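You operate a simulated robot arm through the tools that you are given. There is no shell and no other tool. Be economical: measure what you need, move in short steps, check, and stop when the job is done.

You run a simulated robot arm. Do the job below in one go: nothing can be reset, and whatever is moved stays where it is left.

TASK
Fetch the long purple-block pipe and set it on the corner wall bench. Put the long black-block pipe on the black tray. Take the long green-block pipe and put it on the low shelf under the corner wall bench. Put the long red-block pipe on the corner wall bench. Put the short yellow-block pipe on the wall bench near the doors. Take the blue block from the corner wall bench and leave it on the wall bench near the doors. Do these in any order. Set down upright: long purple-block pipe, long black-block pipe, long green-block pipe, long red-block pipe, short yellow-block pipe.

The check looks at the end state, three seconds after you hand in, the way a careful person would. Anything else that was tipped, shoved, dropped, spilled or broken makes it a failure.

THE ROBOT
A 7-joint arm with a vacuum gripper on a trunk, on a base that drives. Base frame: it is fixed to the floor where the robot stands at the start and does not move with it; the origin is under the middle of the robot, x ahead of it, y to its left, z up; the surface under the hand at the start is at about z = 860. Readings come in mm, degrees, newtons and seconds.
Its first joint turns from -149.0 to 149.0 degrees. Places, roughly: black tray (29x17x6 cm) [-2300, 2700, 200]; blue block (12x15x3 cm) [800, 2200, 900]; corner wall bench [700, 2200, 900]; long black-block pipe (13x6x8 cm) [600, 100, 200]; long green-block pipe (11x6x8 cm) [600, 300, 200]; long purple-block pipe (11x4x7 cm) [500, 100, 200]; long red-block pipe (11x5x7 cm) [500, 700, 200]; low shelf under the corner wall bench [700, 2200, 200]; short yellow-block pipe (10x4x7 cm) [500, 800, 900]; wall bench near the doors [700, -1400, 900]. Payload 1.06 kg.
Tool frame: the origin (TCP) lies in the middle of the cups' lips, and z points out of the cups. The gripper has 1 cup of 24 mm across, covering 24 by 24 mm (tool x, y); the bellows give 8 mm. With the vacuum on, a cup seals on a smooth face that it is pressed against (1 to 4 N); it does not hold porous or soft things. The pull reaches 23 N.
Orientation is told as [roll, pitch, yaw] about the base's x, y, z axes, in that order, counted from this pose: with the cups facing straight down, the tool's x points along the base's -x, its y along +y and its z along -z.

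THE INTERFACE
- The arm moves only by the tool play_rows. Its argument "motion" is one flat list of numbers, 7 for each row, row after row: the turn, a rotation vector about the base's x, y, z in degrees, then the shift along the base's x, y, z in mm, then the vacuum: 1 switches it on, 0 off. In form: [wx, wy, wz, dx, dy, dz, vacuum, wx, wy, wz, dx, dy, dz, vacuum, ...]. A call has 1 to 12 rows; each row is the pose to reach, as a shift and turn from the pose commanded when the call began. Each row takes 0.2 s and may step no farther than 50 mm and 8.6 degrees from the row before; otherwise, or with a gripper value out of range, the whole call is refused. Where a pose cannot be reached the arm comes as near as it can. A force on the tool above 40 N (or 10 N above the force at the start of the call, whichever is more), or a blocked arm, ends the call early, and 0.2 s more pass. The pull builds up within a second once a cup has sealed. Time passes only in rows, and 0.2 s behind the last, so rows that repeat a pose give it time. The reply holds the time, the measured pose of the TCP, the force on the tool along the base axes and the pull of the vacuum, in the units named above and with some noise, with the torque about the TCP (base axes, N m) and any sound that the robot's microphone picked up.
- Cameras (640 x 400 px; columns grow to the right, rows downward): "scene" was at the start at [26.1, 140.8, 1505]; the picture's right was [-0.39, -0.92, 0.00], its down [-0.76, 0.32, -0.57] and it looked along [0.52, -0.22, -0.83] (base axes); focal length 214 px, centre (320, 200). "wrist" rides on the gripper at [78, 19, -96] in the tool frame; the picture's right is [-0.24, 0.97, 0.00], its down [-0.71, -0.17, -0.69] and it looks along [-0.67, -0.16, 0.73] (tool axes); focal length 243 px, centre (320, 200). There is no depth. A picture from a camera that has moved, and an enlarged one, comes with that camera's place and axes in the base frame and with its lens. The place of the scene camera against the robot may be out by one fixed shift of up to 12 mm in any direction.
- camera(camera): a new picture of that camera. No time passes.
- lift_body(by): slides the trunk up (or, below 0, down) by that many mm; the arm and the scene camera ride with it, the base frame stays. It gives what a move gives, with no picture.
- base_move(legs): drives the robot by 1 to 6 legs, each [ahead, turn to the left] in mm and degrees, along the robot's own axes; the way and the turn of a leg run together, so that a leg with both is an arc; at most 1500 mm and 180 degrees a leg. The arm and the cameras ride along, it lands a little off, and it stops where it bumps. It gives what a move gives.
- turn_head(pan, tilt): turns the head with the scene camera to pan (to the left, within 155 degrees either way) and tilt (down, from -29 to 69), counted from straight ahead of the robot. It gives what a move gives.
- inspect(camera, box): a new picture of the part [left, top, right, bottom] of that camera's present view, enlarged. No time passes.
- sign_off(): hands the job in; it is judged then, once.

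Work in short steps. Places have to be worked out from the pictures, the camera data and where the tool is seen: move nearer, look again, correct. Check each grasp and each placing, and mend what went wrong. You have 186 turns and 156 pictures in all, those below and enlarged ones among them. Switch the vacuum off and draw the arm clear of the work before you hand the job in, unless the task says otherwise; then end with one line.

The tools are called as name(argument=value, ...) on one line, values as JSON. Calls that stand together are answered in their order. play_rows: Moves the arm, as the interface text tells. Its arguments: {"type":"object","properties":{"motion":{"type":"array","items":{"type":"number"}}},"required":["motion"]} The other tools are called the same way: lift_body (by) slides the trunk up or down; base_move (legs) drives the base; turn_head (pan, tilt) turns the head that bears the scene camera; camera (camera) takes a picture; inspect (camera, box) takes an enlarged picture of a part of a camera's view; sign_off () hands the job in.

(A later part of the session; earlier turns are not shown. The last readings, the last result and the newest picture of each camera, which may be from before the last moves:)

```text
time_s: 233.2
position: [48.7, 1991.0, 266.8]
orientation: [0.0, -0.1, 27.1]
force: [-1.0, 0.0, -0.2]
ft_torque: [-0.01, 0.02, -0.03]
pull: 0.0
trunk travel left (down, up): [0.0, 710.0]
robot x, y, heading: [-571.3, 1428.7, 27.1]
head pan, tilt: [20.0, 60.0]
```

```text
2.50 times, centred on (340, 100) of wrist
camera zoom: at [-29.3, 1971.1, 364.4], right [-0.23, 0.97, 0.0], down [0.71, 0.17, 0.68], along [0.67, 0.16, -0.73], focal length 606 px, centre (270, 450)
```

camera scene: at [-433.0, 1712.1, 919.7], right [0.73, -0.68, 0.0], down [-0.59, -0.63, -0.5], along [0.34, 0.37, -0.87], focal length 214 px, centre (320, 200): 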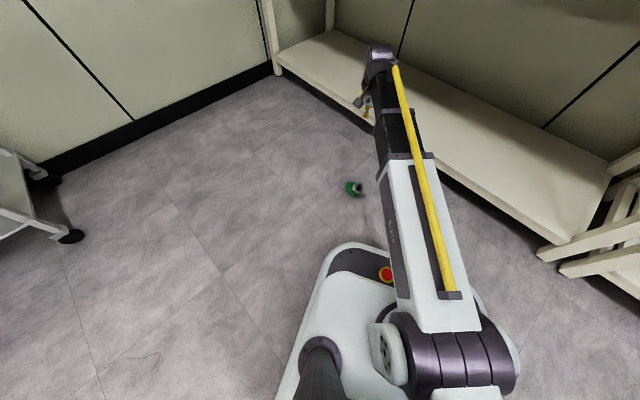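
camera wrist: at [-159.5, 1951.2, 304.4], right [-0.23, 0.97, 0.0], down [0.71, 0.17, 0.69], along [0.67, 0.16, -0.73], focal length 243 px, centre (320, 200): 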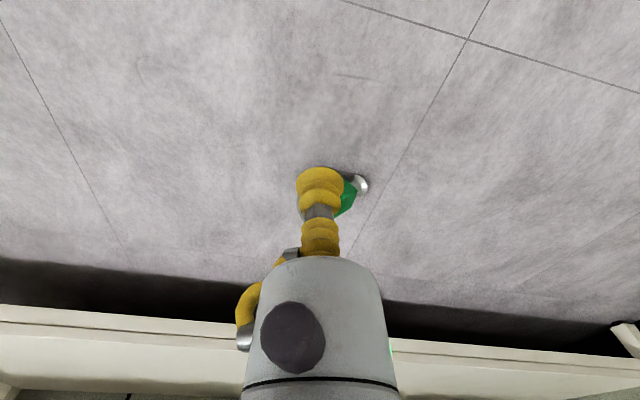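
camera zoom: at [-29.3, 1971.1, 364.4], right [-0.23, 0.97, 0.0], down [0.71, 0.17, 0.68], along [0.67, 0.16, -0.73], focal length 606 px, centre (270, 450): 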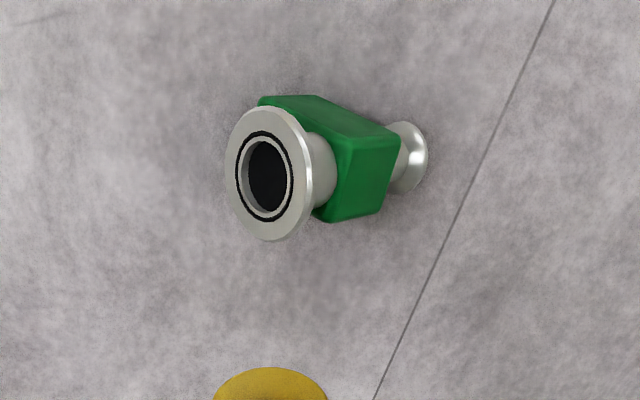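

Reading the geometry: the block leans on its small flange, and its top end-face (pipe is nearer the top end) faces up and about 41° toward +y, its centre near (64, 2040, 58). I'll grasp that face with the tool tilted, so undoing the tilt sets it upright. First I drive 180 mm nearer.

base_move(legs=[[180, 0]])

```text
time_s: 234.7
position: [210.2, 2072.9, 266.3]
orientation: [0.0, 0.1, 27.2]
force: [-0.2, 0.5, -0.5]
ft_torque: [0.04, 0.0, -0.01]
pull: 0.0
trunk travel left (down, up): [0.0, 710.0]
robot x, y, heading: [-415.3, 1510.4, 27.3]
head pan, tilt: [20.0, 60.0]
```

I swing the tool over to the +y side of the pipe, tilting it by -41° about x on the way, and look.

play_rows(motion=[-8.2, 0, 0, -30, 11, -10, 0, -16.4, 0, 0, -60, 22, -20, 0, -24.6, 0, 0, -90, 33, -35, 0, -32.8, 0, 0, -120, 44, -50, 0, -41, 0, 0, -151, 53, -65, 0])

camera(camera="wrist")

```text
time_s: 235.9
position: [58.1, 2126.1, 201.8]
orientation: [-37.8, 17.4, 21.1]
force: [0.3, 0.1, -0.7]
ft_torque: [0.04, 0.0, -0.01]
pull: 0.1
trunk travel left (down, up): [0.0, 710.0]
robot x, y, heading: [-409.6, 1513.9, 27.0]
head pan, tilt: [20.0, 60.0]
```

```text
79 pictures are left
camera wrist: at [-21.1, 2175.1, 287.7], right [-0.23, 0.73, -0.64], down [0.71, 0.58, 0.4], along [0.67, -0.36, -0.65], focal length 243 px, centre (320, 200)
```

wrist: 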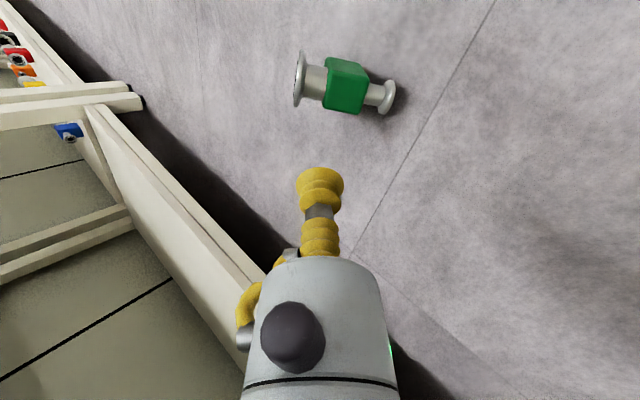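

inspect(camera="wrist", box=[280, 40, 410, 125])

```text
4.71 times, centred on (345, 82) of wrist
camera zoom: at [-21.1, 2175.1, 287.7], right [-0.23, 0.73, -0.64], down [0.71, 0.58, 0.4], along [0.67, -0.36, -0.65], focal length 1142 px, centre (202, 753)
```

zoom: 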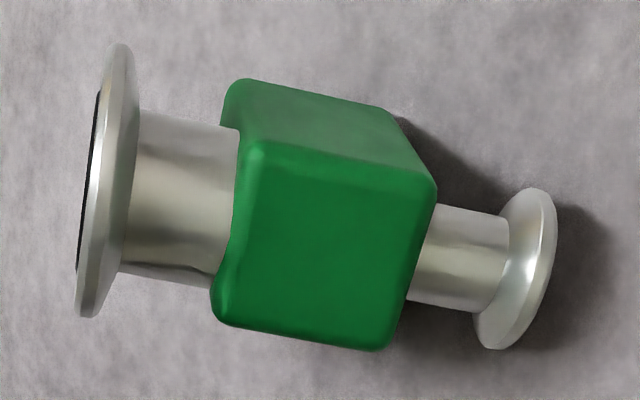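

The tilted view shows the top face nearly square-on. Support geometry confirms about 41° tilt, with the face centre at ≈(62, 2040, 64). I advance to 30 mm standoff along the face normal.

play_rows(motion=[0, 0, 0, 2, -5, -40, 0, 0, 0, 0, 4, -26, -72, 0, 0, 0, 0, 4, -48, -95, 0, 0, 0, 0, 4, -66, -115, 0])

camera(camera="wrist")

```text
time_s: 236.9
position: [61.7, 2061.1, 85.2]
orientation: [-37.9, 17.4, 21.0]
force: [-0.4, 0.1, 0.3]
ft_torque: [0.0, -0.02, 0.03]
pull: 0.1
trunk travel left (down, up): [0.0, 710.0]
robot x, y, heading: [-414.2, 1511.5, 27.2]
head pan, tilt: [20.0, 60.0]
```

```text
77 pictures are left
camera wrist: at [-17.4, 2108.9, 172.2], right [-0.23, 0.73, -0.64], down [0.71, 0.58, 0.41], along [0.67, -0.36, -0.65], focal length 243 px, centre (320, 200)
```

wrist: 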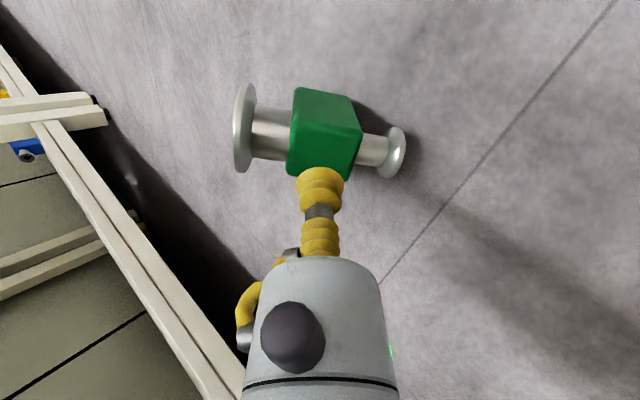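

Well aligned (about 30 mm standoff). I advance along the face normal with the vacuum on.

play_rows(motion=[0, 0, 0, 0, -10, -11, 1, 0, 0, 0, 0, -15, -17, 1, 0, 0, 0, 0, -18, -20, 1, 0, 0, 0, 0, -20, -22, 1, 0, 0, 0, 0, -22, -25, 1, 0, 0, 0, 0, -22, -25, 1, 0, 0, 0, 0, -22, -25, 1])

```text
time_s: 238.5
position: [61.8, 2038.5, 63.6]
orientation: [-38.0, 17.3, 21.0]
force: [-1.5, 5.9, 16.4]
ft_torque: [-0.04, -0.07, 0.01]
pull: 22.4
trunk travel left (down, up): [0.0, 710.0]
robot x, y, heading: [-412.9, 1509.4, 27.0]
head pan, tilt: [20.0, 60.0]
```

Sealed (22.4 N). I ease off and lift, then check.

play_rows(motion=[0, 0, 0, 0, 2, 3, 1, 0, 0, 0, 0, 6, 10, 1, 0, 0, 0, 0, 10, 30, 1, 0, 0, 0, 0, 14, 60, 1, 0, 0, 0, 0, 18, 90, 1, 0, 0, 0, 0, 20, 120, 1, 0, 0, 0, 0, 20, 120, 1])

camera(camera="wrist")

```text
time_s: 240.1
position: [61.5, 2059.1, 182.7]
orientation: [-37.8, 17.4, 21.1]
force: [-0.6, 0.1, -2.8]
ft_torque: [0.03, 0.03, -0.03]
pull: 23.0
trunk travel left (down, up): [0.0, 710.0]
robot x, y, heading: [-408.7, 1510.3, 27.3]
head pan, tilt: [20.0, 60.0]
```

```text
76 pictures are left
camera wrist: at [-17.2, 2106.3, 267.7], right [-0.23, 0.73, -0.64], down [0.71, 0.58, 0.4], along [0.67, -0.36, -0.65], focal length 243 px, centre (320, 200)
```

wrist: 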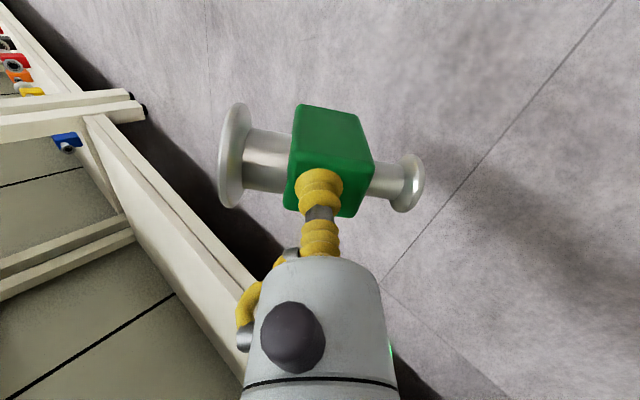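

Held. I turn the tool back upright while rising to z ≈ 320.

play_rows(motion=[8.2, 0, 0, 0, 0, 30, 1, 16.4, 0, 0, 0, 0, 60, 1, 24.6, 0, 0, 0, 0, 90, 1, 32.8, 0, 0, 0, 0, 115, 1, 41, 0, 0, 0, 0, 140, 1])

base_move(legs=[[0, -27]])

camera(camera="wrist")

```text
time_s: 241.3
position: [62.1, 2058.1, 321.5]
orientation: [-0.1, 0.1, 27.1]
force: [0.0, -0.6, -3.9]
ft_torque: [0.02, -0.01, -0.02]
pull: 22.6
trunk travel left (down, up): [0.0, 710.0]
robot x, y, heading: [-414.3, 1508.6, 27.2]
head pan, tilt: [20.0, 60.0]
```

```text
time_s: 243.0
position: [261.8, 1779.5, 321.9]
orientation: [0.0, -0.1, -0.2]
force: [0.1, -0.4, -2.6]
ft_torque: [-0.02, -0.02, 0.0]
pull: 23.0
trunk travel left (down, up): [0.0, 710.0]
robot x, y, heading: [-411.5, 1511.1, -0.1]
head pan, tilt: [20.0, 60.0]
```

```text
75 pictures are left
camera wrist: at [181.6, 1799.2, 418.7], right [0.24, 0.97, 0.0], down [0.71, -0.17, 0.68], along [0.67, -0.16, -0.73], focal length 243 px, centre (320, 200)
```

wrist: 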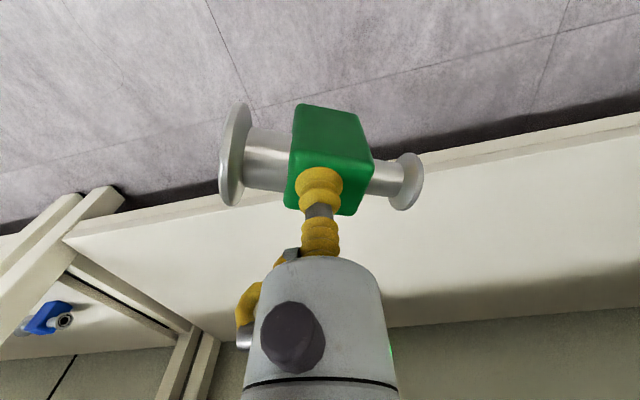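

Still held and upright. I drive in 275 mm, under the corner bench.

base_move(legs=[[275, 0]])

play_rows(motion=[0, 0, 0, 0, 0, -25, 1, 0, 0, 0, 0, 0, -50, 1, 0, 0, 0, 0, 0, -72, 1, 0, 0, 0, 0, 0, -84, 1, 0, 0, 0, 0, 0, -90, 1])

camera(camera="wrist")

```text
time_s: 245.0
position: [536.0, 1779.8, 321.3]
orientation: [-0.1, 0.0, -0.1]
force: [-0.8, -0.3, -3.4]
ft_torque: [-0.02, 0.0, 0.01]
pull: 22.6
trunk travel left (down, up): [0.0, 710.0]
robot x, y, heading: [-132.7, 1510.8, -0.2]
head pan, tilt: [20.0, 60.0]
```

```text
time_s: 246.2
position: [536.6, 1779.7, 232.5]
orientation: [-0.2, 0.0, -0.1]
force: [-0.2, 0.2, -3.6]
ft_torque: [-0.02, 0.0, 0.02]
pull: 23.3
trunk travel left (down, up): [0.0, 710.0]
robot x, y, heading: [-137.3, 1508.8, -0.1]
head pan, tilt: [20.0, 60.0]
```

```text
74 pictures are left
camera wrist: at [457.8, 1799.1, 328.4], right [0.24, 0.97, 0.0], down [0.71, -0.17, 0.68], along [0.67, -0.16, -0.73], focal length 243 px, centre (320, 200)
```

wrist: 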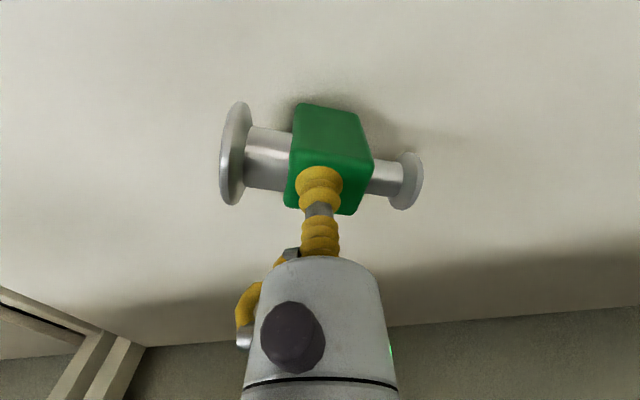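

I lower in small steps to touch the shelf (expected near 224).

play_rows(motion=[0, 0, 0, 0, 0, -3, 1, 0, 0, 0, 0, 0, -5, 1, 0, 0, 0, 0, 0, -7, 1, 0, 0, 0, 0, 0, -9, 1, 0, 0, 0, 0, 0, -9, 1])

```text
time_s: 247.4
position: [536.6, 1780.1, 223.6]
orientation: [0.0, -0.1, -0.2]
force: [-0.3, -6.1, 15.1]
ft_torque: [0.18, 0.07, -0.01]
pull: 22.6
trunk travel left (down, up): [0.0, 710.0]
robot x, y, heading: [-137.1, 1509.9, -0.1]
head pan, tilt: [20.0, 60.0]
```

Contact. I ease off 2 mm, release, and rise slowly.

play_rows(motion=[0, 0, 0, 0, 0, 2, 1, 0, 0, 0, 0, 0, 2, 0, 0, 0, 0, 0, 0, 2, 0, 0, 0, 0, 0, 0, 3, 0, 0, 0, 0, 0, 0, 6, 0, 0, 0, 0, 0, 0, 12, 0, 0, 0, 0, 0, 0, 30, 0, 0, 0, 0, 0, 0, 60, 0, 0, 0, 0, 0, 0, 100, 0, 0, 0, 0, 0, 0, 140, 0, 0, 0, 0, 0, 0, 170, 0])

camera(camera="wrist")

```text
time_s: 249.8
position: [536.1, 1780.8, 393.0]
orientation: [0.0, 0.0, -0.1]
force: [-0.3, -0.4, 0.5]
ft_torque: [0.0, 0.01, -0.02]
pull: 0.1
trunk travel left (down, up): [0.0, 710.0]
robot x, y, heading: [-134.9, 1506.4, -0.2]
head pan, tilt: [20.0, 60.0]
```

```text
73 pictures are left
camera wrist: at [457.4, 1799.8, 490.4], right [0.24, 0.97, 0.0], down [0.71, -0.17, 0.69], along [0.67, -0.16, -0.73], focal length 243 px, centre (320, 200)
```

wrist: 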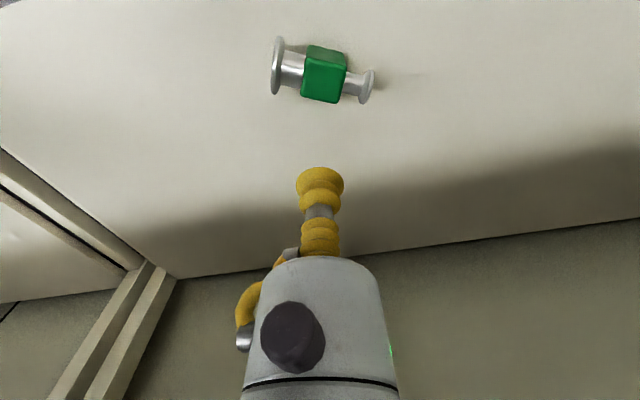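

It stands on the shelf. I enlarge to check that it is truly upright and right way up.

inspect(camera="wrist", box=[250, 25, 390, 115])

turn_head(pan=20, tilt=40)

inspect(camera="scene", box=[260, 100, 420, 220])

```text
4.44 times, centred on (320, 70) of wrist
camera zoom: at [457.4, 1799.8, 490.4], right [0.24, 0.97, 0.0], down [0.71, -0.17, 0.69], along [0.67, -0.16, -0.73], focal length 1078 px, centre (320, 778)
```

zoom: 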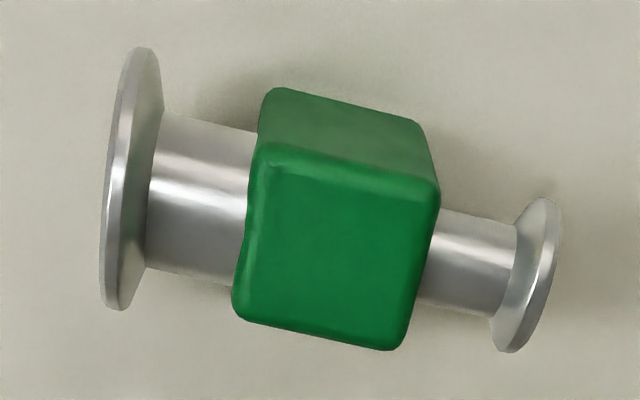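

```text
time_s: 250.6
position: [536.0, 1780.6, 392.4]
orientation: [0.0, 0.0, -0.1]
force: [0.0, 0.4, -0.1]
ft_torque: [-0.02, -0.02, -0.03]
pull: 0.1
trunk travel left (down, up): [0.0, 710.0]
robot x, y, heading: [-135.2, 1506.8, -0.2]
head pan, tilt: [20.0, 40.0]
```

```text
3.33 times, centred on (340, 160) of scene
camera zoom: at [-94.9, 1707.8, 946.3], right [0.34, -0.94, 0.0], down [-0.6, -0.22, -0.77], along [0.72, 0.26, -0.64], focal length 715 px, centre (253, 333)
```

zoom: 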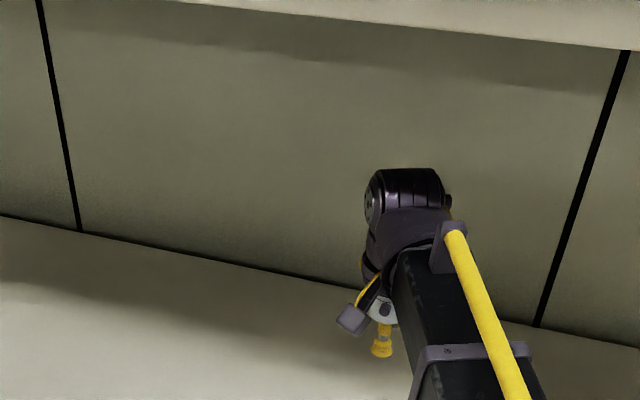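

Green is upright and right way up (pipe sits the same distance below the top as originally). Next: the long red pipe near (480, 670). I back out and drive there with the trunk low.

base_move(legs=[[-250, 0], [0, -90], [1105, 0], [0, 90]])

camera(camera="wrist")

```text
time_s: 265.3
position: [288.2, 677.3, 393.1]
orientation: [0.0, 0.0, 0.3]
force: [-0.2, -0.3, -0.2]
ft_torque: [0.01, -0.02, -0.01]
pull: 0.0
trunk travel left (down, up): [0.0, 710.0]
robot x, y, heading: [-380.9, 404.4, 0.3]
head pan, tilt: [20.0, 40.0]
```

```text
70 pictures are left
camera wrist: at [209.6, 695.2, 489.9], right [0.23, 0.97, 0.0], down [0.71, -0.17, 0.69], along [0.67, -0.16, -0.73], focal length 243 px, centre (320, 200)
```

wrist: 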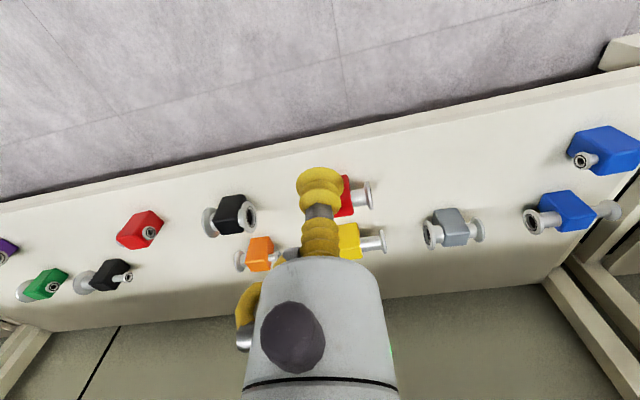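

base_move(legs=[[175, 0]])

camera(camera="wrist")

```text
time_s: 266.8
position: [461.9, 677.1, 393.2]
orientation: [0.0, 0.0, 0.3]
force: [0.3, -0.2, 0.0]
ft_torque: [0.01, 0.0, -0.01]
pull: 0.1
trunk travel left (down, up): [0.0, 710.0]
robot x, y, heading: [-212.1, 400.5, 0.2]
head pan, tilt: [20.0, 40.0]
```

```text
69 pictures are left
camera wrist: at [383.0, 695.6, 489.9], right [0.23, 0.97, 0.0], down [0.71, -0.17, 0.69], along [0.67, -0.16, -0.73], focal length 243 px, centre (320, 200)
```

wrist: 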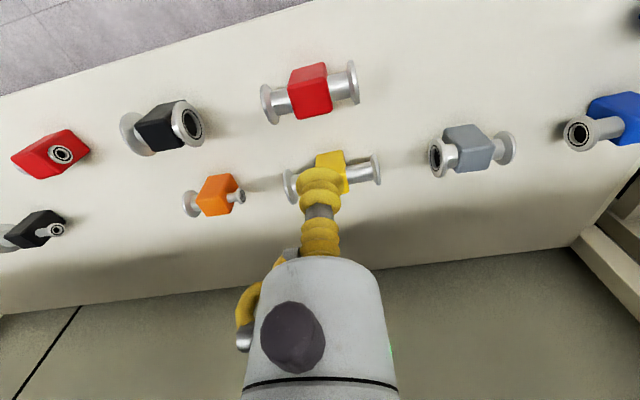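

Red's top centre is about (478, 664). I move above it at z ≈ 288.

play_rows(motion=[0, 0, 0, 8, -7, -35, 0, 0, 0, 0, 16, -13, -70, 0, 0, 0, 0, 16, -13, -105, 0])

camera(camera="wrist")

```text
time_s: 267.6
position: [477.9, 665.4, 287.2]
orientation: [0.0, 0.0, 0.3]
force: [0.5, 0.6, 0.4]
ft_torque: [-0.01, 0.01, 0.02]
pull: 0.0
trunk travel left (down, up): [0.0, 710.0]
robot x, y, heading: [-207.9, 401.4, 0.0]
head pan, tilt: [20.0, 40.0]
```

```text
68 pictures are left
camera wrist: at [398.4, 683.1, 384.9], right [0.23, 0.97, 0.0], down [0.71, -0.17, 0.69], along [0.67, -0.16, -0.73], focal length 243 px, centre (320, 200)
```

wrist: 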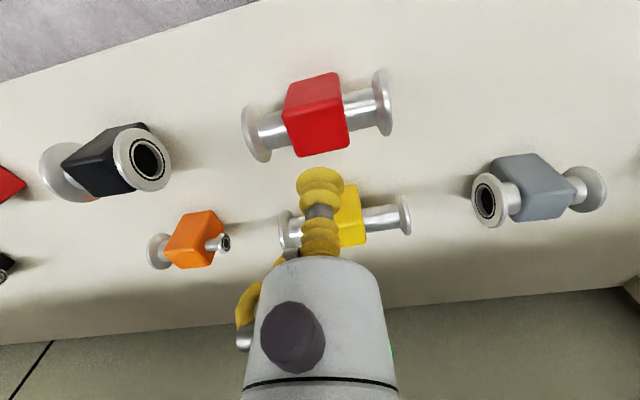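

Aligned. I descend with the vacuum on.

play_rows(motion=[0, 0, 0, 0, -1, -30, 1, 0, 0, 0, 0, -1, -50, 1, 0, 0, 0, 0, -1, -56, 1, 0, 0, 0, 0, -1, -59, 1, 0, 0, 0, 0, -1, -61, 1, 0, 0, 0, 0, -1, -62.5, 1, 0, 0, 0, 0, -1, -64, 1, 0, 0, 0, 0, -1, -64, 1, 0, 0, 0, 0, -1, -64, 1])

```text
time_s: 269.6
position: [478.6, 663.8, 225.3]
orientation: [0.0, 0.0, 0.3]
force: [-2.7, -0.9, 4.6]
ft_torque: [0.04, 0.02, -0.04]
pull: 23.0
trunk travel left (down, up): [0.0, 710.0]
robot x, y, heading: [-210.0, 402.0, 0.1]
head pan, tilt: [20.0, 40.0]
```

Sealed. I press 1 mm more, lift gently, and back out.

play_rows(motion=[0, 0, 0, 0, 0, -1, 1, 0, 0, 0, 0, 0, -1, 1, 0, 0, 0, 0, 0, 3, 1, 0, 0, 0, 0, 0, 15, 1, 0, 0, 0, 0, 0, 40, 1, 0, 0, 0, 0, 0, 70, 1, 0, 0, 0, 0, 0, 100, 1, 0, 0, 0, 0, 0, 130, 1, 0, 0, 0, 0, 0, 160, 1])

base_move(legs=[[-190, 0]])

lift_body(by=400)

lift_body(by=310)

base_move(legs=[[0, 90]])

```text
time_s: 271.6
position: [478.5, 662.7, 384.0]
orientation: [-0.1, 0.0, 0.3]
force: [0.3, -0.5, -2.9]
ft_torque: [-0.01, 0.04, 0.05]
pull: 22.7
trunk travel left (down, up): [0.0, 710.0]
robot x, y, heading: [-209.8, 403.5, 0.2]
head pan, tilt: [20.0, 40.0]
```

```text
time_s: 273.1
position: [289.2, 663.8, 383.0]
orientation: [0.0, 0.1, 0.3]
force: [-0.7, 0.2, -2.7]
ft_torque: [0.04, -0.02, 0.02]
pull: 23.4
trunk travel left (down, up): [0.0, 710.0]
robot x, y, heading: [-392.8, 400.8, 0.2]
head pan, tilt: [20.0, 40.0]
```

```text
time_s: 277.0
position: [289.7, 664.5, 784.1]
orientation: [-0.1, -0.1, 0.3]
force: [0.4, 0.0, -1.7]
ft_torque: [0.01, 0.03, 0.02]
pull: 23.0
trunk travel left (down, up): [-400.0, 310.0]
robot x, y, heading: [-396.0, 401.0, 0.4]
head pan, tilt: [20.0, 40.0]
```

```text
time_s: 280.1
position: [290.5, 662.5, 1093.1]
orientation: [-0.1, 0.1, 0.3]
force: [0.9, 0.4, -3.8]
ft_torque: [0.02, -0.02, 0.0]
pull: 23.0
trunk travel left (down, up): [-710.0, 0.0]
robot x, y, heading: [-397.2, 401.6, 0.7]
head pan, tilt: [20.0, 40.0]
```

```text
time_s: 284.2
position: [-649.6, 1090.4, 1094.4]
orientation: [-0.1, 0.0, 89.6]
force: [-0.4, 0.7, -2.8]
ft_torque: [-0.02, 0.01, 0.02]
pull: 22.9
trunk travel left (down, up): [-710.0, 0.0]
robot x, y, heading: [-395.2, 401.1, 89.7]
head pan, tilt: [20.0, 40.0]
```

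base_move(legs=[[750, 0], [0, -90]])

camera(camera="scene")

camera(camera="wrist")

```text
time_s: 292.1
position: [303.9, 1395.6, 1093.7]
orientation: [-0.1, 0.0, -1.1]
force: [-0.3, -0.1, -2.4]
ft_torque: [-0.02, 0.03, -0.01]
pull: 22.6
trunk travel left (down, up): [-710.0, 0.0]
robot x, y, heading: [-385.2, 1151.4, -1.2]
head pan, tilt: [20.0, 40.0]
```

```text
67 pictures are left
camera scene: at [-343.9, 1346.7, 1656.4], right [0.32, -0.95, 0.0], down [-0.61, -0.21, -0.77], along [0.72, 0.25, -0.64], focal length 214 px, centre (320, 200)
```

scene: 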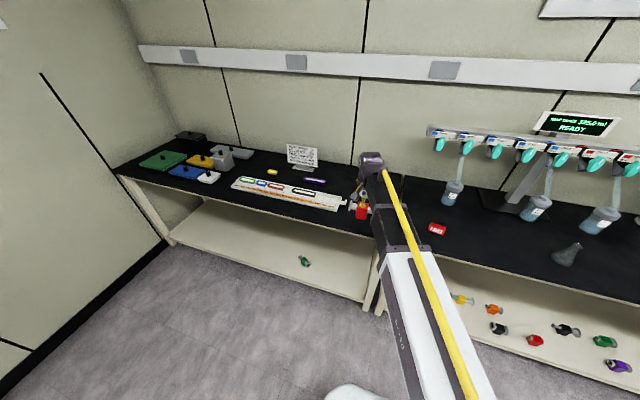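

```text
66 pictures are left
camera wrist: at [225.2, 1414.1, 1190.4], right [0.25, 0.97, 0.0], down [0.7, -0.18, 0.68], along [0.66, -0.17, -0.73], focal length 243 px, centre (320, 200)
```

wrist: 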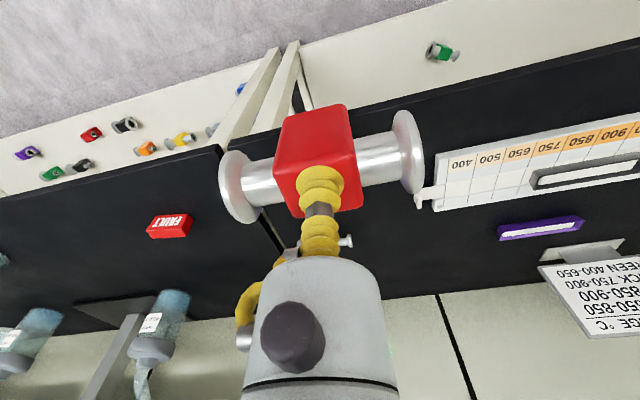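

Still held. The target (470, 1393) is free: 55 mm from the ruler and 120 mm in front of purple. I drive in 168 mm and lower gently.

base_move(legs=[[168, 0]])

play_rows(motion=[0, 0, 0, 0, 0, -25, 1, 0, 0, 0, 0, 0, -50, 1, 0, 0, 0, 0, 0, -75, 1, 0, 0, 0, 0, 0, -100, 1, 0, 0, 0, 0, 0, -125, 1, 0, 0, 0, 0, 0, -143, 1, 0, 0, 0, 0, 0, -155, 1])

camera(camera="wrist")

```text
time_s: 293.6
position: [472.4, 1390.6, 1093.1]
orientation: [-0.2, 0.0, -1.1]
force: [0.6, -0.4, -3.6]
ft_torque: [-0.02, 0.02, -0.03]
pull: 22.4
trunk travel left (down, up): [-710.0, 0.0]
robot x, y, heading: [-219.2, 1149.1, -1.0]
head pan, tilt: [20.0, 40.0]
```

```text
time_s: 295.2
position: [471.4, 1392.5, 939.3]
orientation: [-0.1, 0.0, -1.1]
force: [0.9, 0.8, -3.6]
ft_torque: [0.0, 0.05, 0.0]
pull: 23.3
trunk travel left (down, up): [-710.0, 0.0]
robot x, y, heading: [-219.0, 1146.2, -1.2]
head pan, tilt: [20.0, 40.0]
```

```text
65 pictures are left
camera wrist: at [392.7, 1411.7, 1035.5], right [0.25, 0.97, 0.0], down [0.7, -0.18, 0.68], along [0.66, -0.17, -0.73], focal length 243 px, centre (320, 200)
```

wrist: 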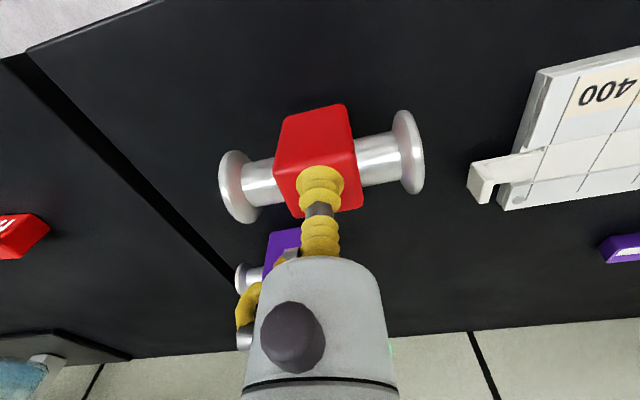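

Clear all round; I lower to contact (expected near 924).

play_rows(motion=[0, 0, 0, 0, 0, -5, 1, 0, 0, 0, 0, 0, -9, 1, 0, 0, 0, 0, 0, -12, 1, 0, 0, 0, 0, 0, -14, 1, 0, 0, 0, 0, 0, -15, 1])

```text
time_s: 296.4
position: [471.5, 1392.1, 924.1]
orientation: [0.0, 0.0, -1.0]
force: [1.6, 0.1, 8.1]
ft_torque: [0.0, 0.0, 0.04]
pull: 22.5
trunk travel left (down, up): [-710.0, 0.0]
robot x, y, heading: [-218.9, 1147.0, -1.1]
head pan, tilt: [20.0, 40.0]
```

Contact (8 N). I ease off, release and rise.

play_rows(motion=[0, 0, 0, 0, 0, 1, 1, 0, 0, 0, 0, 0, 2, 0, 0, 0, 0, 0, 0, 2, 0, 0, 0, 0, 0, 0, 2, 0, 0, 0, 0, 0, 0, 5, 0, 0, 0, 0, 0, 0, 12, 0, 0, 0, 0, 0, 0, 30, 0, 0, 0, 0, 0, 0, 65, 0, 0, 0, 0, 0, 0, 105, 0, 0, 0, 0, 0, 0, 145, 0, 0, 0, 0, 0, 0, 175, 0])

camera(camera="wrist")

```text
time_s: 298.8
position: [471.8, 1392.4, 1100.4]
orientation: [-0.1, 0.1, -1.1]
force: [-0.7, 0.0, -0.2]
ft_torque: [0.02, 0.0, -0.01]
pull: 0.1
trunk travel left (down, up): [-710.0, 0.0]
robot x, y, heading: [-218.9, 1146.7, -1.0]
head pan, tilt: [20.0, 40.0]
```

```text
64 pictures are left
camera wrist: at [393.3, 1411.3, 1196.3], right [0.25, 0.97, 0.0], down [0.7, -0.18, 0.69], along [0.66, -0.17, -0.73], focal length 243 px, centre (320, 200)
```

wrist: 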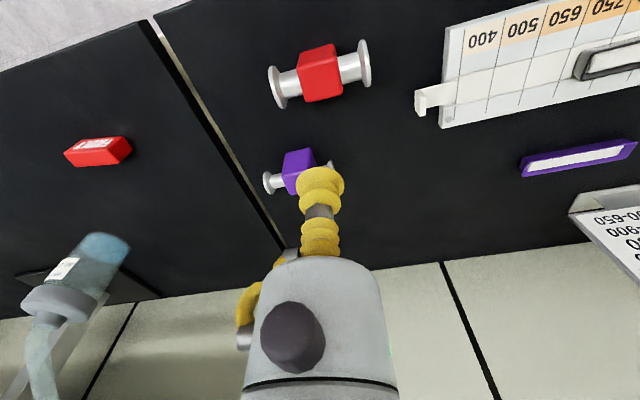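

Red and purple both stand upright on the corner bench. Last: the long black pipe at about (594, 108). I drive back there and lower the trunk.

base_move(legs=[[-175, 0], [0, -89], [1290, 0], [0, 90]])

lift_body(by=-400)

lift_body(by=-310)

camera(camera="wrist")

```text
time_s: 313.9
position: [292.8, 112.0, 1099.2]
orientation: [-0.1, 0.0, -0.9]
force: [0.4, 0.9, -1.3]
ft_torque: [-0.03, 0.01, -0.02]
pull: 0.1
trunk travel left (down, up): [-710.0, 0.0]
robot x, y, heading: [-397.9, -138.5, -0.8]
head pan, tilt: [20.0, 40.0]
```

```text
time_s: 317.8
position: [294.0, 109.9, 699.2]
orientation: [-0.1, 0.0, -0.9]
force: [-0.1, 0.3, 0.0]
ft_torque: [0.0, -0.01, -0.01]
pull: 0.0
trunk travel left (down, up): [-310.0, 400.0]
robot x, y, heading: [-403.4, -137.8, -1.1]
head pan, tilt: [20.0, 40.0]
```

```text
time_s: 320.8
position: [293.5, 110.7, 389.2]
orientation: [0.0, 0.0, -0.9]
force: [-0.3, -0.4, -0.1]
ft_torque: [0.04, -0.01, -0.01]
pull: 0.0
trunk travel left (down, up): [0.0, 710.0]
robot x, y, heading: [-399.4, -134.5, -0.9]
head pan, tilt: [20.0, 40.0]
```

```text
63 pictures are left
camera wrist: at [214.3, 130.3, 486.0], right [0.25, 0.97, 0.0], down [0.71, -0.18, 0.69], along [0.66, -0.17, -0.73], focal length 243 px, centre (320, 200)
```

wrist: 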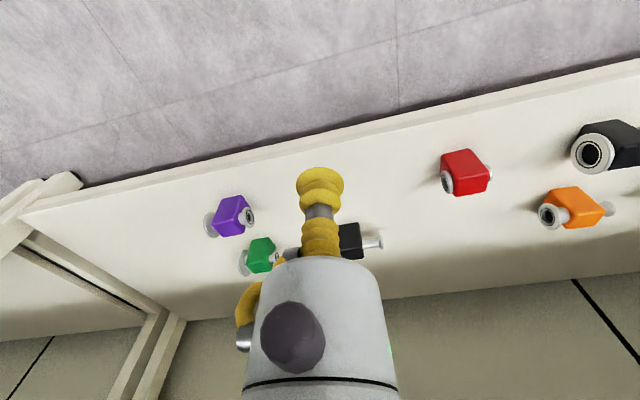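

base_move(legs=[[285, 0]])

camera(camera="wrist")

```text
time_s: 322.8
position: [576.5, 107.7, 389.0]
orientation: [-0.1, 0.0, -0.8]
force: [-0.1, -0.6, 0.0]
ft_torque: [0.03, 0.03, -0.01]
pull: 0.1
trunk travel left (down, up): [0.0, 710.0]
robot x, y, heading: [-114.0, -142.6, -0.6]
head pan, tilt: [20.0, 40.0]
```

```text
62 pictures are left
camera wrist: at [497.7, 126.9, 486.0], right [0.25, 0.97, 0.0], down [0.71, -0.18, 0.69], along [0.66, -0.17, -0.73], focal length 243 px, centre (320, 200)
```

wrist: 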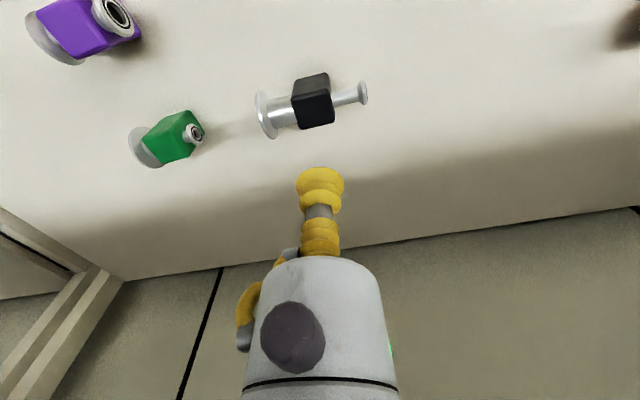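

Black's top centre is about (600, 94). I move above it at z ≈ 288.

play_rows(motion=[0, 0, 0, 12, -7, -35, 0, 0, 0, 0, 24, -13, -70, 0, 0, 0, 0, 24, -13, -101, 0])

camera(camera="wrist")

```text
time_s: 323.6
position: [600.7, 93.6, 287.6]
orientation: [-0.1, 0.0, -0.8]
force: [0.0, -0.9, 0.5]
ft_torque: [-0.03, 0.0, 0.0]
pull: 0.1
trunk travel left (down, up): [0.0, 710.0]
robot x, y, heading: [-114.4, -138.3, -0.8]
head pan, tilt: [20.0, 40.0]
```

```text
61 pictures are left
camera wrist: at [522.6, 114.0, 384.3], right [0.25, 0.97, 0.0], down [0.71, -0.18, 0.69], along [0.66, -0.17, -0.73], focal length 243 px, centre (320, 200)
```

wrist: 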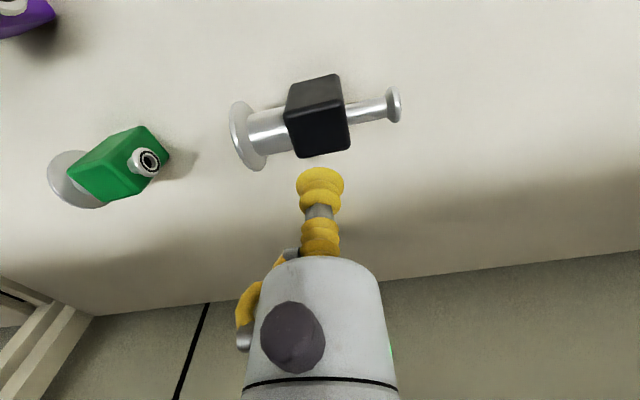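

Aligned. I descend with the vacuum on, 3 mm toward the heavier flange.

play_rows(motion=[0, 0, 0, 0, -3, -30, 1, 0, 0, 0, 0, -3, -50, 1, 0, 0, 0, 0, -3, -57, 1, 0, 0, 0, 0, -3, -60, 1, 0, 0, 0, 0, -3, -62, 1, 0, 0, 0, 0, -3, -63.5, 1, 0, 0, 0, 0, -3, -65, 1, 0, 0, 0, 0, -3, -65, 1, 0, 0, 0, 0, -3, -65, 1])

```text
time_s: 325.6
position: [599.9, 90.2, 224.3]
orientation: [-0.1, 0.0, -0.7]
force: [-3.8, 1.0, 8.6]
ft_torque: [0.01, 0.01, -0.01]
pull: 23.0
trunk travel left (down, up): [0.0, 710.0]
robot x, y, heading: [-114.4, -135.9, -0.7]
head pan, tilt: [20.0, 40.0]
```

Sealed. I press-settle, lift gently, back out, and check.

play_rows(motion=[0, 0, 0, 0, 0, 2, 1, 0, 0, 0, 0, 0, 12, 1, 0, 0, 0, 0, 0, 35, 1, 0, 0, 0, 0, 0, 65, 1, 0, 0, 0, 0, 0, 95, 1, 0, 0, 0, 0, 0, 125, 1, 0, 0, 0, 0, 0, 155, 1])

base_move(legs=[[-290, 0]])

camera(camera="wrist")

```text
time_s: 327.2
position: [600.0, 91.3, 378.2]
orientation: [-0.1, -0.1, -0.8]
force: [-1.4, -1.3, -2.4]
ft_torque: [0.06, 0.05, 0.02]
pull: 22.9
trunk travel left (down, up): [0.0, 710.0]
robot x, y, heading: [-112.8, -142.0, -0.9]
head pan, tilt: [20.0, 40.0]
```

```text
time_s: 329.2
position: [310.1, 96.2, 377.6]
orientation: [-0.1, -0.1, -0.7]
force: [-0.7, -0.1, -2.3]
ft_torque: [0.03, 0.03, -0.03]
pull: 23.2
trunk travel left (down, up): [0.0, 710.0]
robot x, y, heading: [-404.6, -137.9, -0.9]
head pan, tilt: [20.0, 40.0]
```

```text
60 pictures are left
camera wrist: at [230.8, 115.1, 474.4], right [0.25, 0.97, 0.0], down [0.71, -0.18, 0.69], along [0.66, -0.17, -0.73], focal length 243 px, centre (320, 200)
```

wrist: 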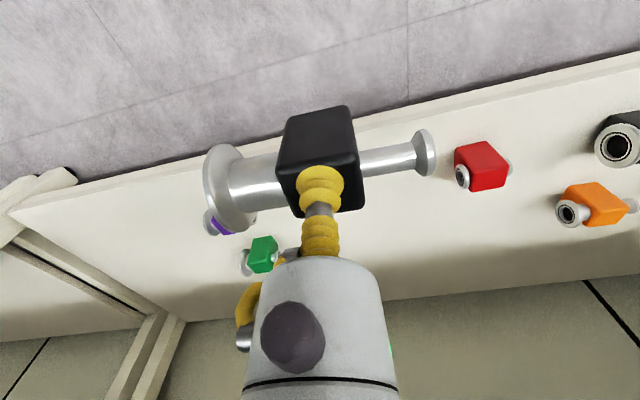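

Held. I drive up the aisle first, then look in the direction of the tray table.

base_move(legs=[[0, 91], [740, 0]])

turn_head(pan=50, tilt=20)

camera(camera="scene")

```text
time_s: 337.1
position: [-671.2, 1312.3, 377.9]
orientation: [-0.1, 0.0, 90.8]
force: [-0.4, 0.6, -3.3]
ft_torque: [0.0, 0.02, 0.03]
pull: 23.2
trunk travel left (down, up): [0.0, 710.0]
robot x, y, heading: [-416.7, 603.3, 90.9]
head pan, tilt: [20.0, 40.0]
```

```text
time_s: 338.1
position: [-670.8, 1312.3, 378.7]
orientation: [-0.2, 0.0, 90.9]
force: [-0.7, 0.8, -2.8]
ft_torque: [-0.05, 0.02, 0.04]
pull: 23.2
trunk travel left (down, up): [0.0, 710.0]
robot x, y, heading: [-416.1, 605.6, 91.1]
head pan, tilt: [50.0, 20.0]
```

```text
59 pictures are left
camera scene: at [-653.9, 613.7, 977.7], right [0.63, 0.78, 0.0], down [0.27, -0.22, -0.94], along [-0.73, 0.59, -0.34], focal length 214 px, centre (320, 200)
```

scene: 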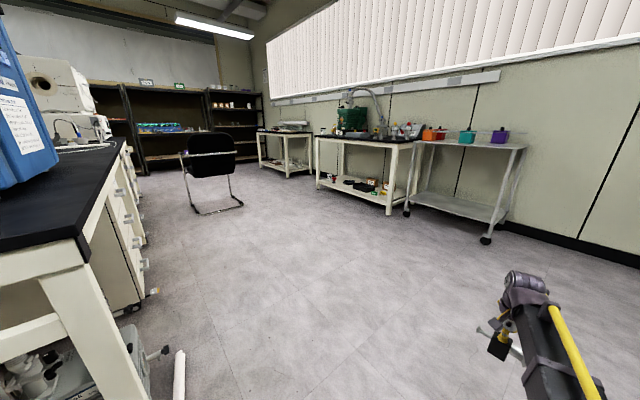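

inspect(camera="scene", box=[310, 125, 430, 220])

```text
4.21 times, centred on (370, 172) of scene
camera zoom: at [-653.9, 613.7, 977.7], right [0.63, 0.78, 0.0], down [0.27, -0.22, -0.94], along [-0.73, 0.59, -0.34], focal length 903 px, centre (110, 316)
```

zoom: 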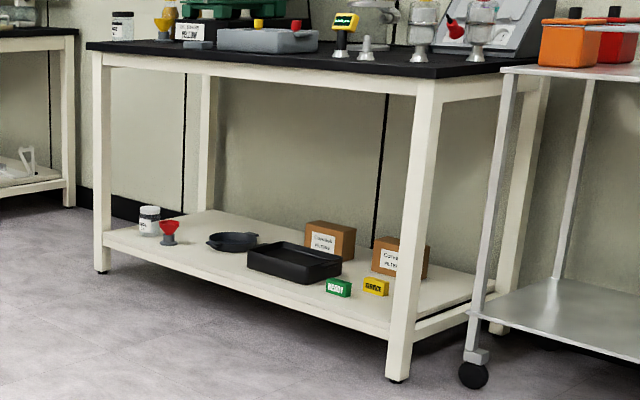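

Tray centre is about (-2311, 2663) on the lower shelf, whose front edge is at y ≈ 2590. I drive diagonally to about (-2068, 1750) and turn to face the table.

base_move(legs=[[0, 54], [1005, 0]])

base_move(legs=[[1005, 0], [0, -55]])

turn_head(pan=15, tilt=35)

camera(camera="scene")

camera(camera="wrist")

```text
time_s: 345.7
position: [-1964.3, 1378.8, 378.2]
orientation: [-0.1, 0.0, 145.5]
force: [0.1, 0.6, -2.6]
ft_torque: [-0.03, 0.02, 0.0]
pull: 22.9
trunk travel left (down, up): [0.0, 710.0]
robot x, y, heading: [-1238.0, 1175.2, 145.4]
head pan, tilt: [50.0, 20.0]
```

```text
time_s: 353.4
position: [-2320.0, 2459.1, 377.1]
orientation: [0.0, 0.0, 90.4]
force: [0.5, 0.5, -2.4]
ft_torque: [-0.03, 0.04, 0.02]
pull: 22.7
trunk travel left (down, up): [0.0, 710.0]
robot x, y, heading: [-2074.9, 1752.6, 90.4]
head pan, tilt: [50.0, 20.0]
```

```text
time_s: 354.4
position: [-2320.7, 2458.8, 377.0]
orientation: [-0.2, 0.1, 90.4]
force: [0.5, 0.9, -2.9]
ft_torque: [-0.05, 0.03, 0.01]
pull: 23.0
trunk travel left (down, up): [0.0, 710.0]
robot x, y, heading: [-2073.0, 1751.3, 90.5]
head pan, tilt: [15.0, 35.0]
```

```text
57 pictures are left
camera scene: at [-2261.4, 1786.5, 954.0], right [0.96, 0.27, 0.0], down [0.15, -0.55, -0.82], along [-0.22, 0.79, -0.57], focal length 214 px, centre (320, 200)
```

scene: 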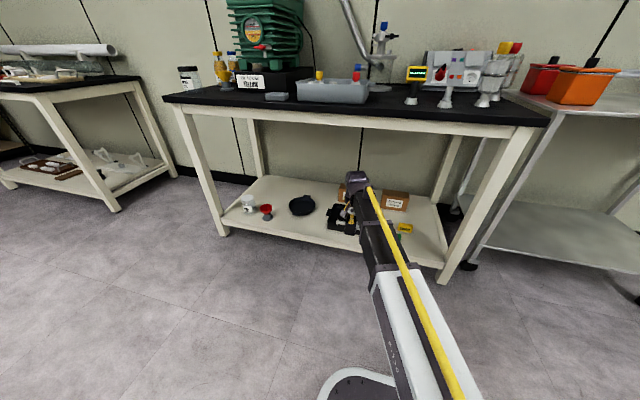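

```text
56 pictures are left
camera wrist: at [-2340.1, 2380.1, 474.4], right [-0.97, 0.23, 0.0], down [0.17, 0.71, 0.69], along [0.16, 0.67, -0.73], focal length 243 px, centre (320, 200)
```

wrist: 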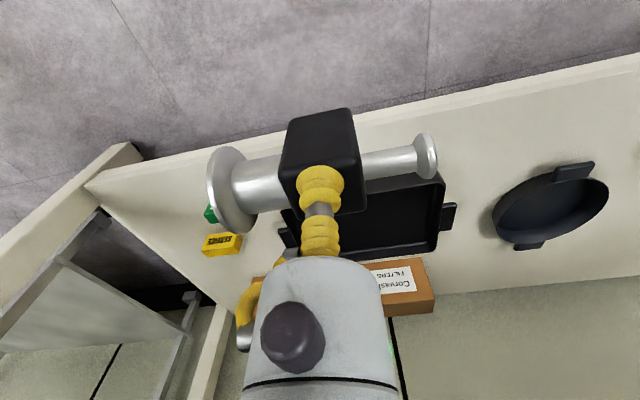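

The tray's rim spans about y 2602–2764 and x -2450 to -2225, centre ≈ (-2338, 2683). I drive in 222 mm and look.

base_move(legs=[[222, 0]])

camera(camera="wrist")

camera(camera="scene")

```text
time_s: 356.1
position: [-2321.8, 2682.4, 376.6]
orientation: [0.0, 0.0, 90.4]
force: [-0.1, 0.4, -2.7]
ft_torque: [-0.01, 0.02, 0.0]
pull: 23.1
trunk travel left (down, up): [0.0, 710.0]
robot x, y, heading: [-2073.4, 1972.3, 90.3]
head pan, tilt: [15.0, 35.0]
```

```text
55 pictures are left
camera wrist: at [-2341.0, 2603.1, 474.4], right [-0.97, 0.23, 0.0], down [0.17, 0.71, 0.68], along [0.16, 0.67, -0.73], focal length 243 px, centre (320, 200)
```

wrist: 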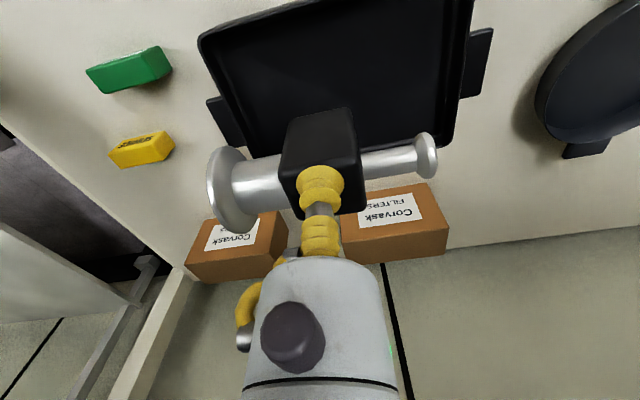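

```text
54 pictures are left
camera scene: at [-2263.0, 2009.5, 953.9], right [0.96, 0.27, 0.0], down [0.15, -0.55, -0.82], along [-0.22, 0.79, -0.57], focal length 214 px, centre (320, 200)
```

scene: 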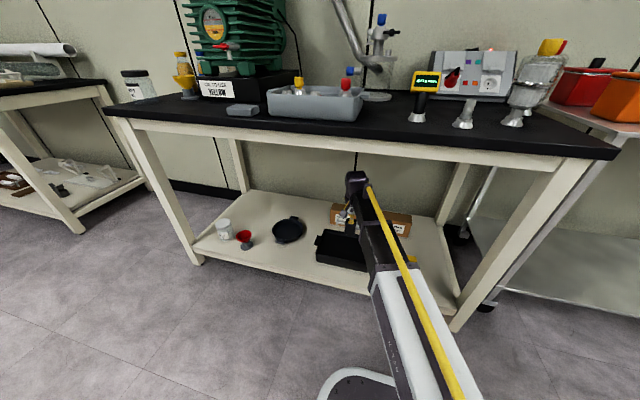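

Combining the views: rim z ≈ 211, tray centre ≈ (-2340, 2708). I shift by (-18, +26) and lower gently to z ≈ 245.

play_rows(motion=[0, 0, 0, -9, 13, 0, 1, 0, 0, 0, -18, 26, 0, 1, 0, 0, 0, -18, 26, -25, 1, 0, 0, 0, -18, 26, -50, 1, 0, 0, 0, -18, 26, -75, 1, 0, 0, 0, -18, 26, -90, 1])

camera(camera="wrist")

inspect(camera="scene", box=[280, 160, 440, 280])

```text
time_s: 357.5
position: [-2341.0, 2707.6, 286.9]
orientation: [-0.1, -0.1, 90.4]
force: [-1.3, -0.1, -3.2]
ft_torque: [-0.05, 0.04, -0.01]
pull: 23.0
trunk travel left (down, up): [0.0, 710.0]
robot x, y, heading: [-2075.3, 1970.1, 90.5]
head pan, tilt: [15.0, 35.0]
```

```text
53 pictures are left
camera wrist: at [-2359.2, 2629.1, 384.1], right [-0.97, 0.23, 0.0], down [0.17, 0.71, 0.69], along [0.16, 0.67, -0.73], focal length 243 px, centre (320, 200)
```

wrist: 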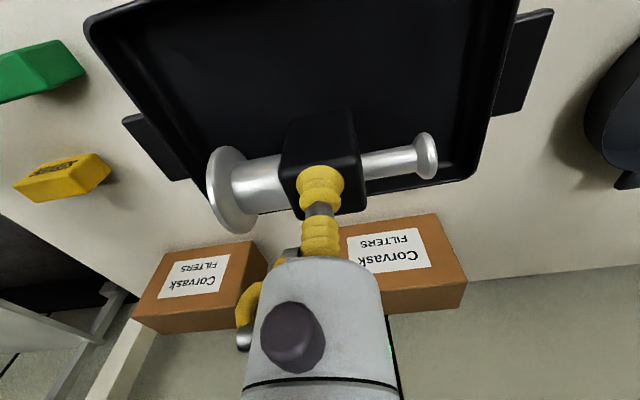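

```text
3.33 times, centred on (360, 220) of scene
camera zoom: at [-2263.0, 2009.5, 953.9], right [0.96, 0.27, 0.0], down [0.15, -0.55, -0.82], along [-0.22, 0.79, -0.57], focal length 715 px, centre (187, 133)
```

zoom: 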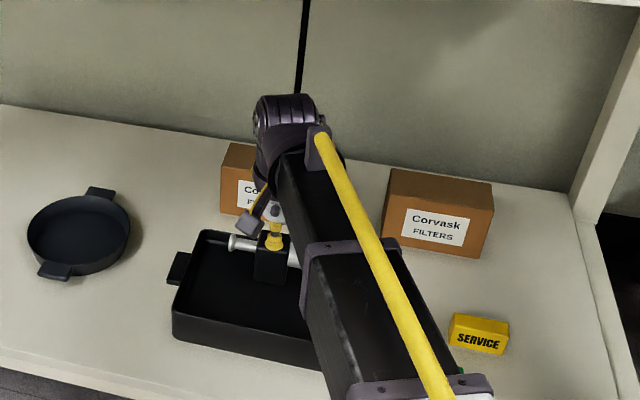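

Rim corners recompute to a centre of (-2342, 2707), which matches the tool. I lower on to z ≈ 235, then in small steps.

play_rows(motion=[0, 0, 0, 0, 0, -20, 1, 0, 0, 0, 0, 0, -38, 1, 0, 0, 0, 0, 0, -48, 1, 0, 0, 0, 0, 0, -52, 1])

play_rows(motion=[0, 0, 0, 0, 0, -2, 1, 0, 0, 0, 0, 0, -4, 1, 0, 0, 0, 0, 0, -4, 1])

```text
time_s: 358.3
position: [-2340.7, 2707.0, 250.6]
orientation: [0.1, -0.4, 90.4]
force: [1.4, -2.8, 29.8]
ft_torque: [0.01, -0.08, -0.01]
pull: 22.9
trunk travel left (down, up): [0.0, 710.0]
robot x, y, heading: [-2073.1, 1973.3, 90.4]
head pan, tilt: [15.0, 35.0]
stopped in row 3: the force on the tool passed its limit at 50 N (the readings are from after the stop); the commanded pose is now the measured one
```

```text
time_s: 358.6
position: [-2339.8, 2707.1, 251.2]
orientation: [0.1, -0.4, 90.4]
force: [0.5, -1.9, 27.7]
ft_torque: [-0.02, -0.09, -0.03]
pull: 22.7
trunk travel left (down, up): [0.0, 710.0]
robot x, y, heading: [-2077.7, 1974.8, 90.5]
head pan, tilt: [15.0, 35.0]
stopped in row 1: the force on the tool passed its limit at 43 N (the readings are from after the stop); the commanded pose is now the measured one
```

Contact came higher than expected, at z ≈ 252. I ease off 3 mm, keep the vacuum on, and look at what it rests on.

play_rows(motion=[0, 0, 0, 0, 0, 2, 1, 0, 0, 0, 0, 0, 3, 1])

camera(camera="wrist")

inspect(camera="scene", box=[300, 190, 400, 270])

```text
time_s: 359.2
position: [-2340.0, 2707.2, 251.5]
orientation: [0.0, -0.2, 90.5]
force: [0.1, -1.8, 12.5]
ft_torque: [0.04, -0.04, 0.01]
pull: 22.5
trunk travel left (down, up): [0.0, 710.0]
robot x, y, heading: [-2075.9, 1972.2, 90.7]
head pan, tilt: [15.0, 35.0]
```

```text
51 pictures are left
camera wrist: at [-2359.3, 2627.9, 347.7], right [-0.97, 0.23, 0.0], down [0.17, 0.71, 0.69], along [0.16, 0.67, -0.73], focal length 243 px, centre (320, 200)
```

wrist: 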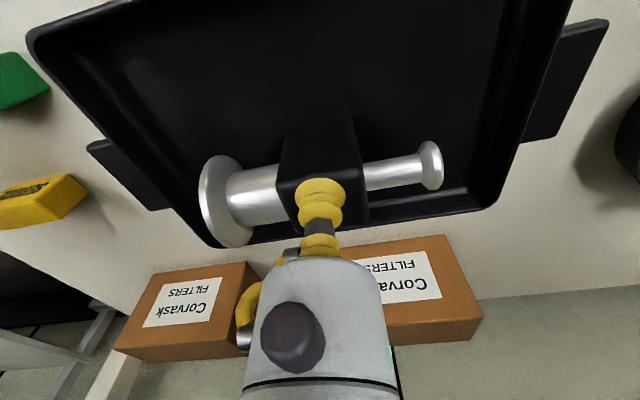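

```text
5.00 times, centred on (350, 230) of scene
camera zoom: at [-2262.6, 2008.3, 953.9], right [0.96, 0.27, 0.0], down [0.15, -0.55, -0.82], along [-0.22, 0.79, -0.57], focal length 1072 px, centre (170, 50)
```

zoom: 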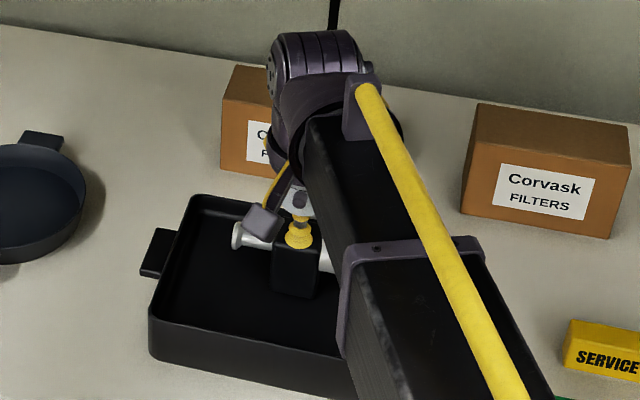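

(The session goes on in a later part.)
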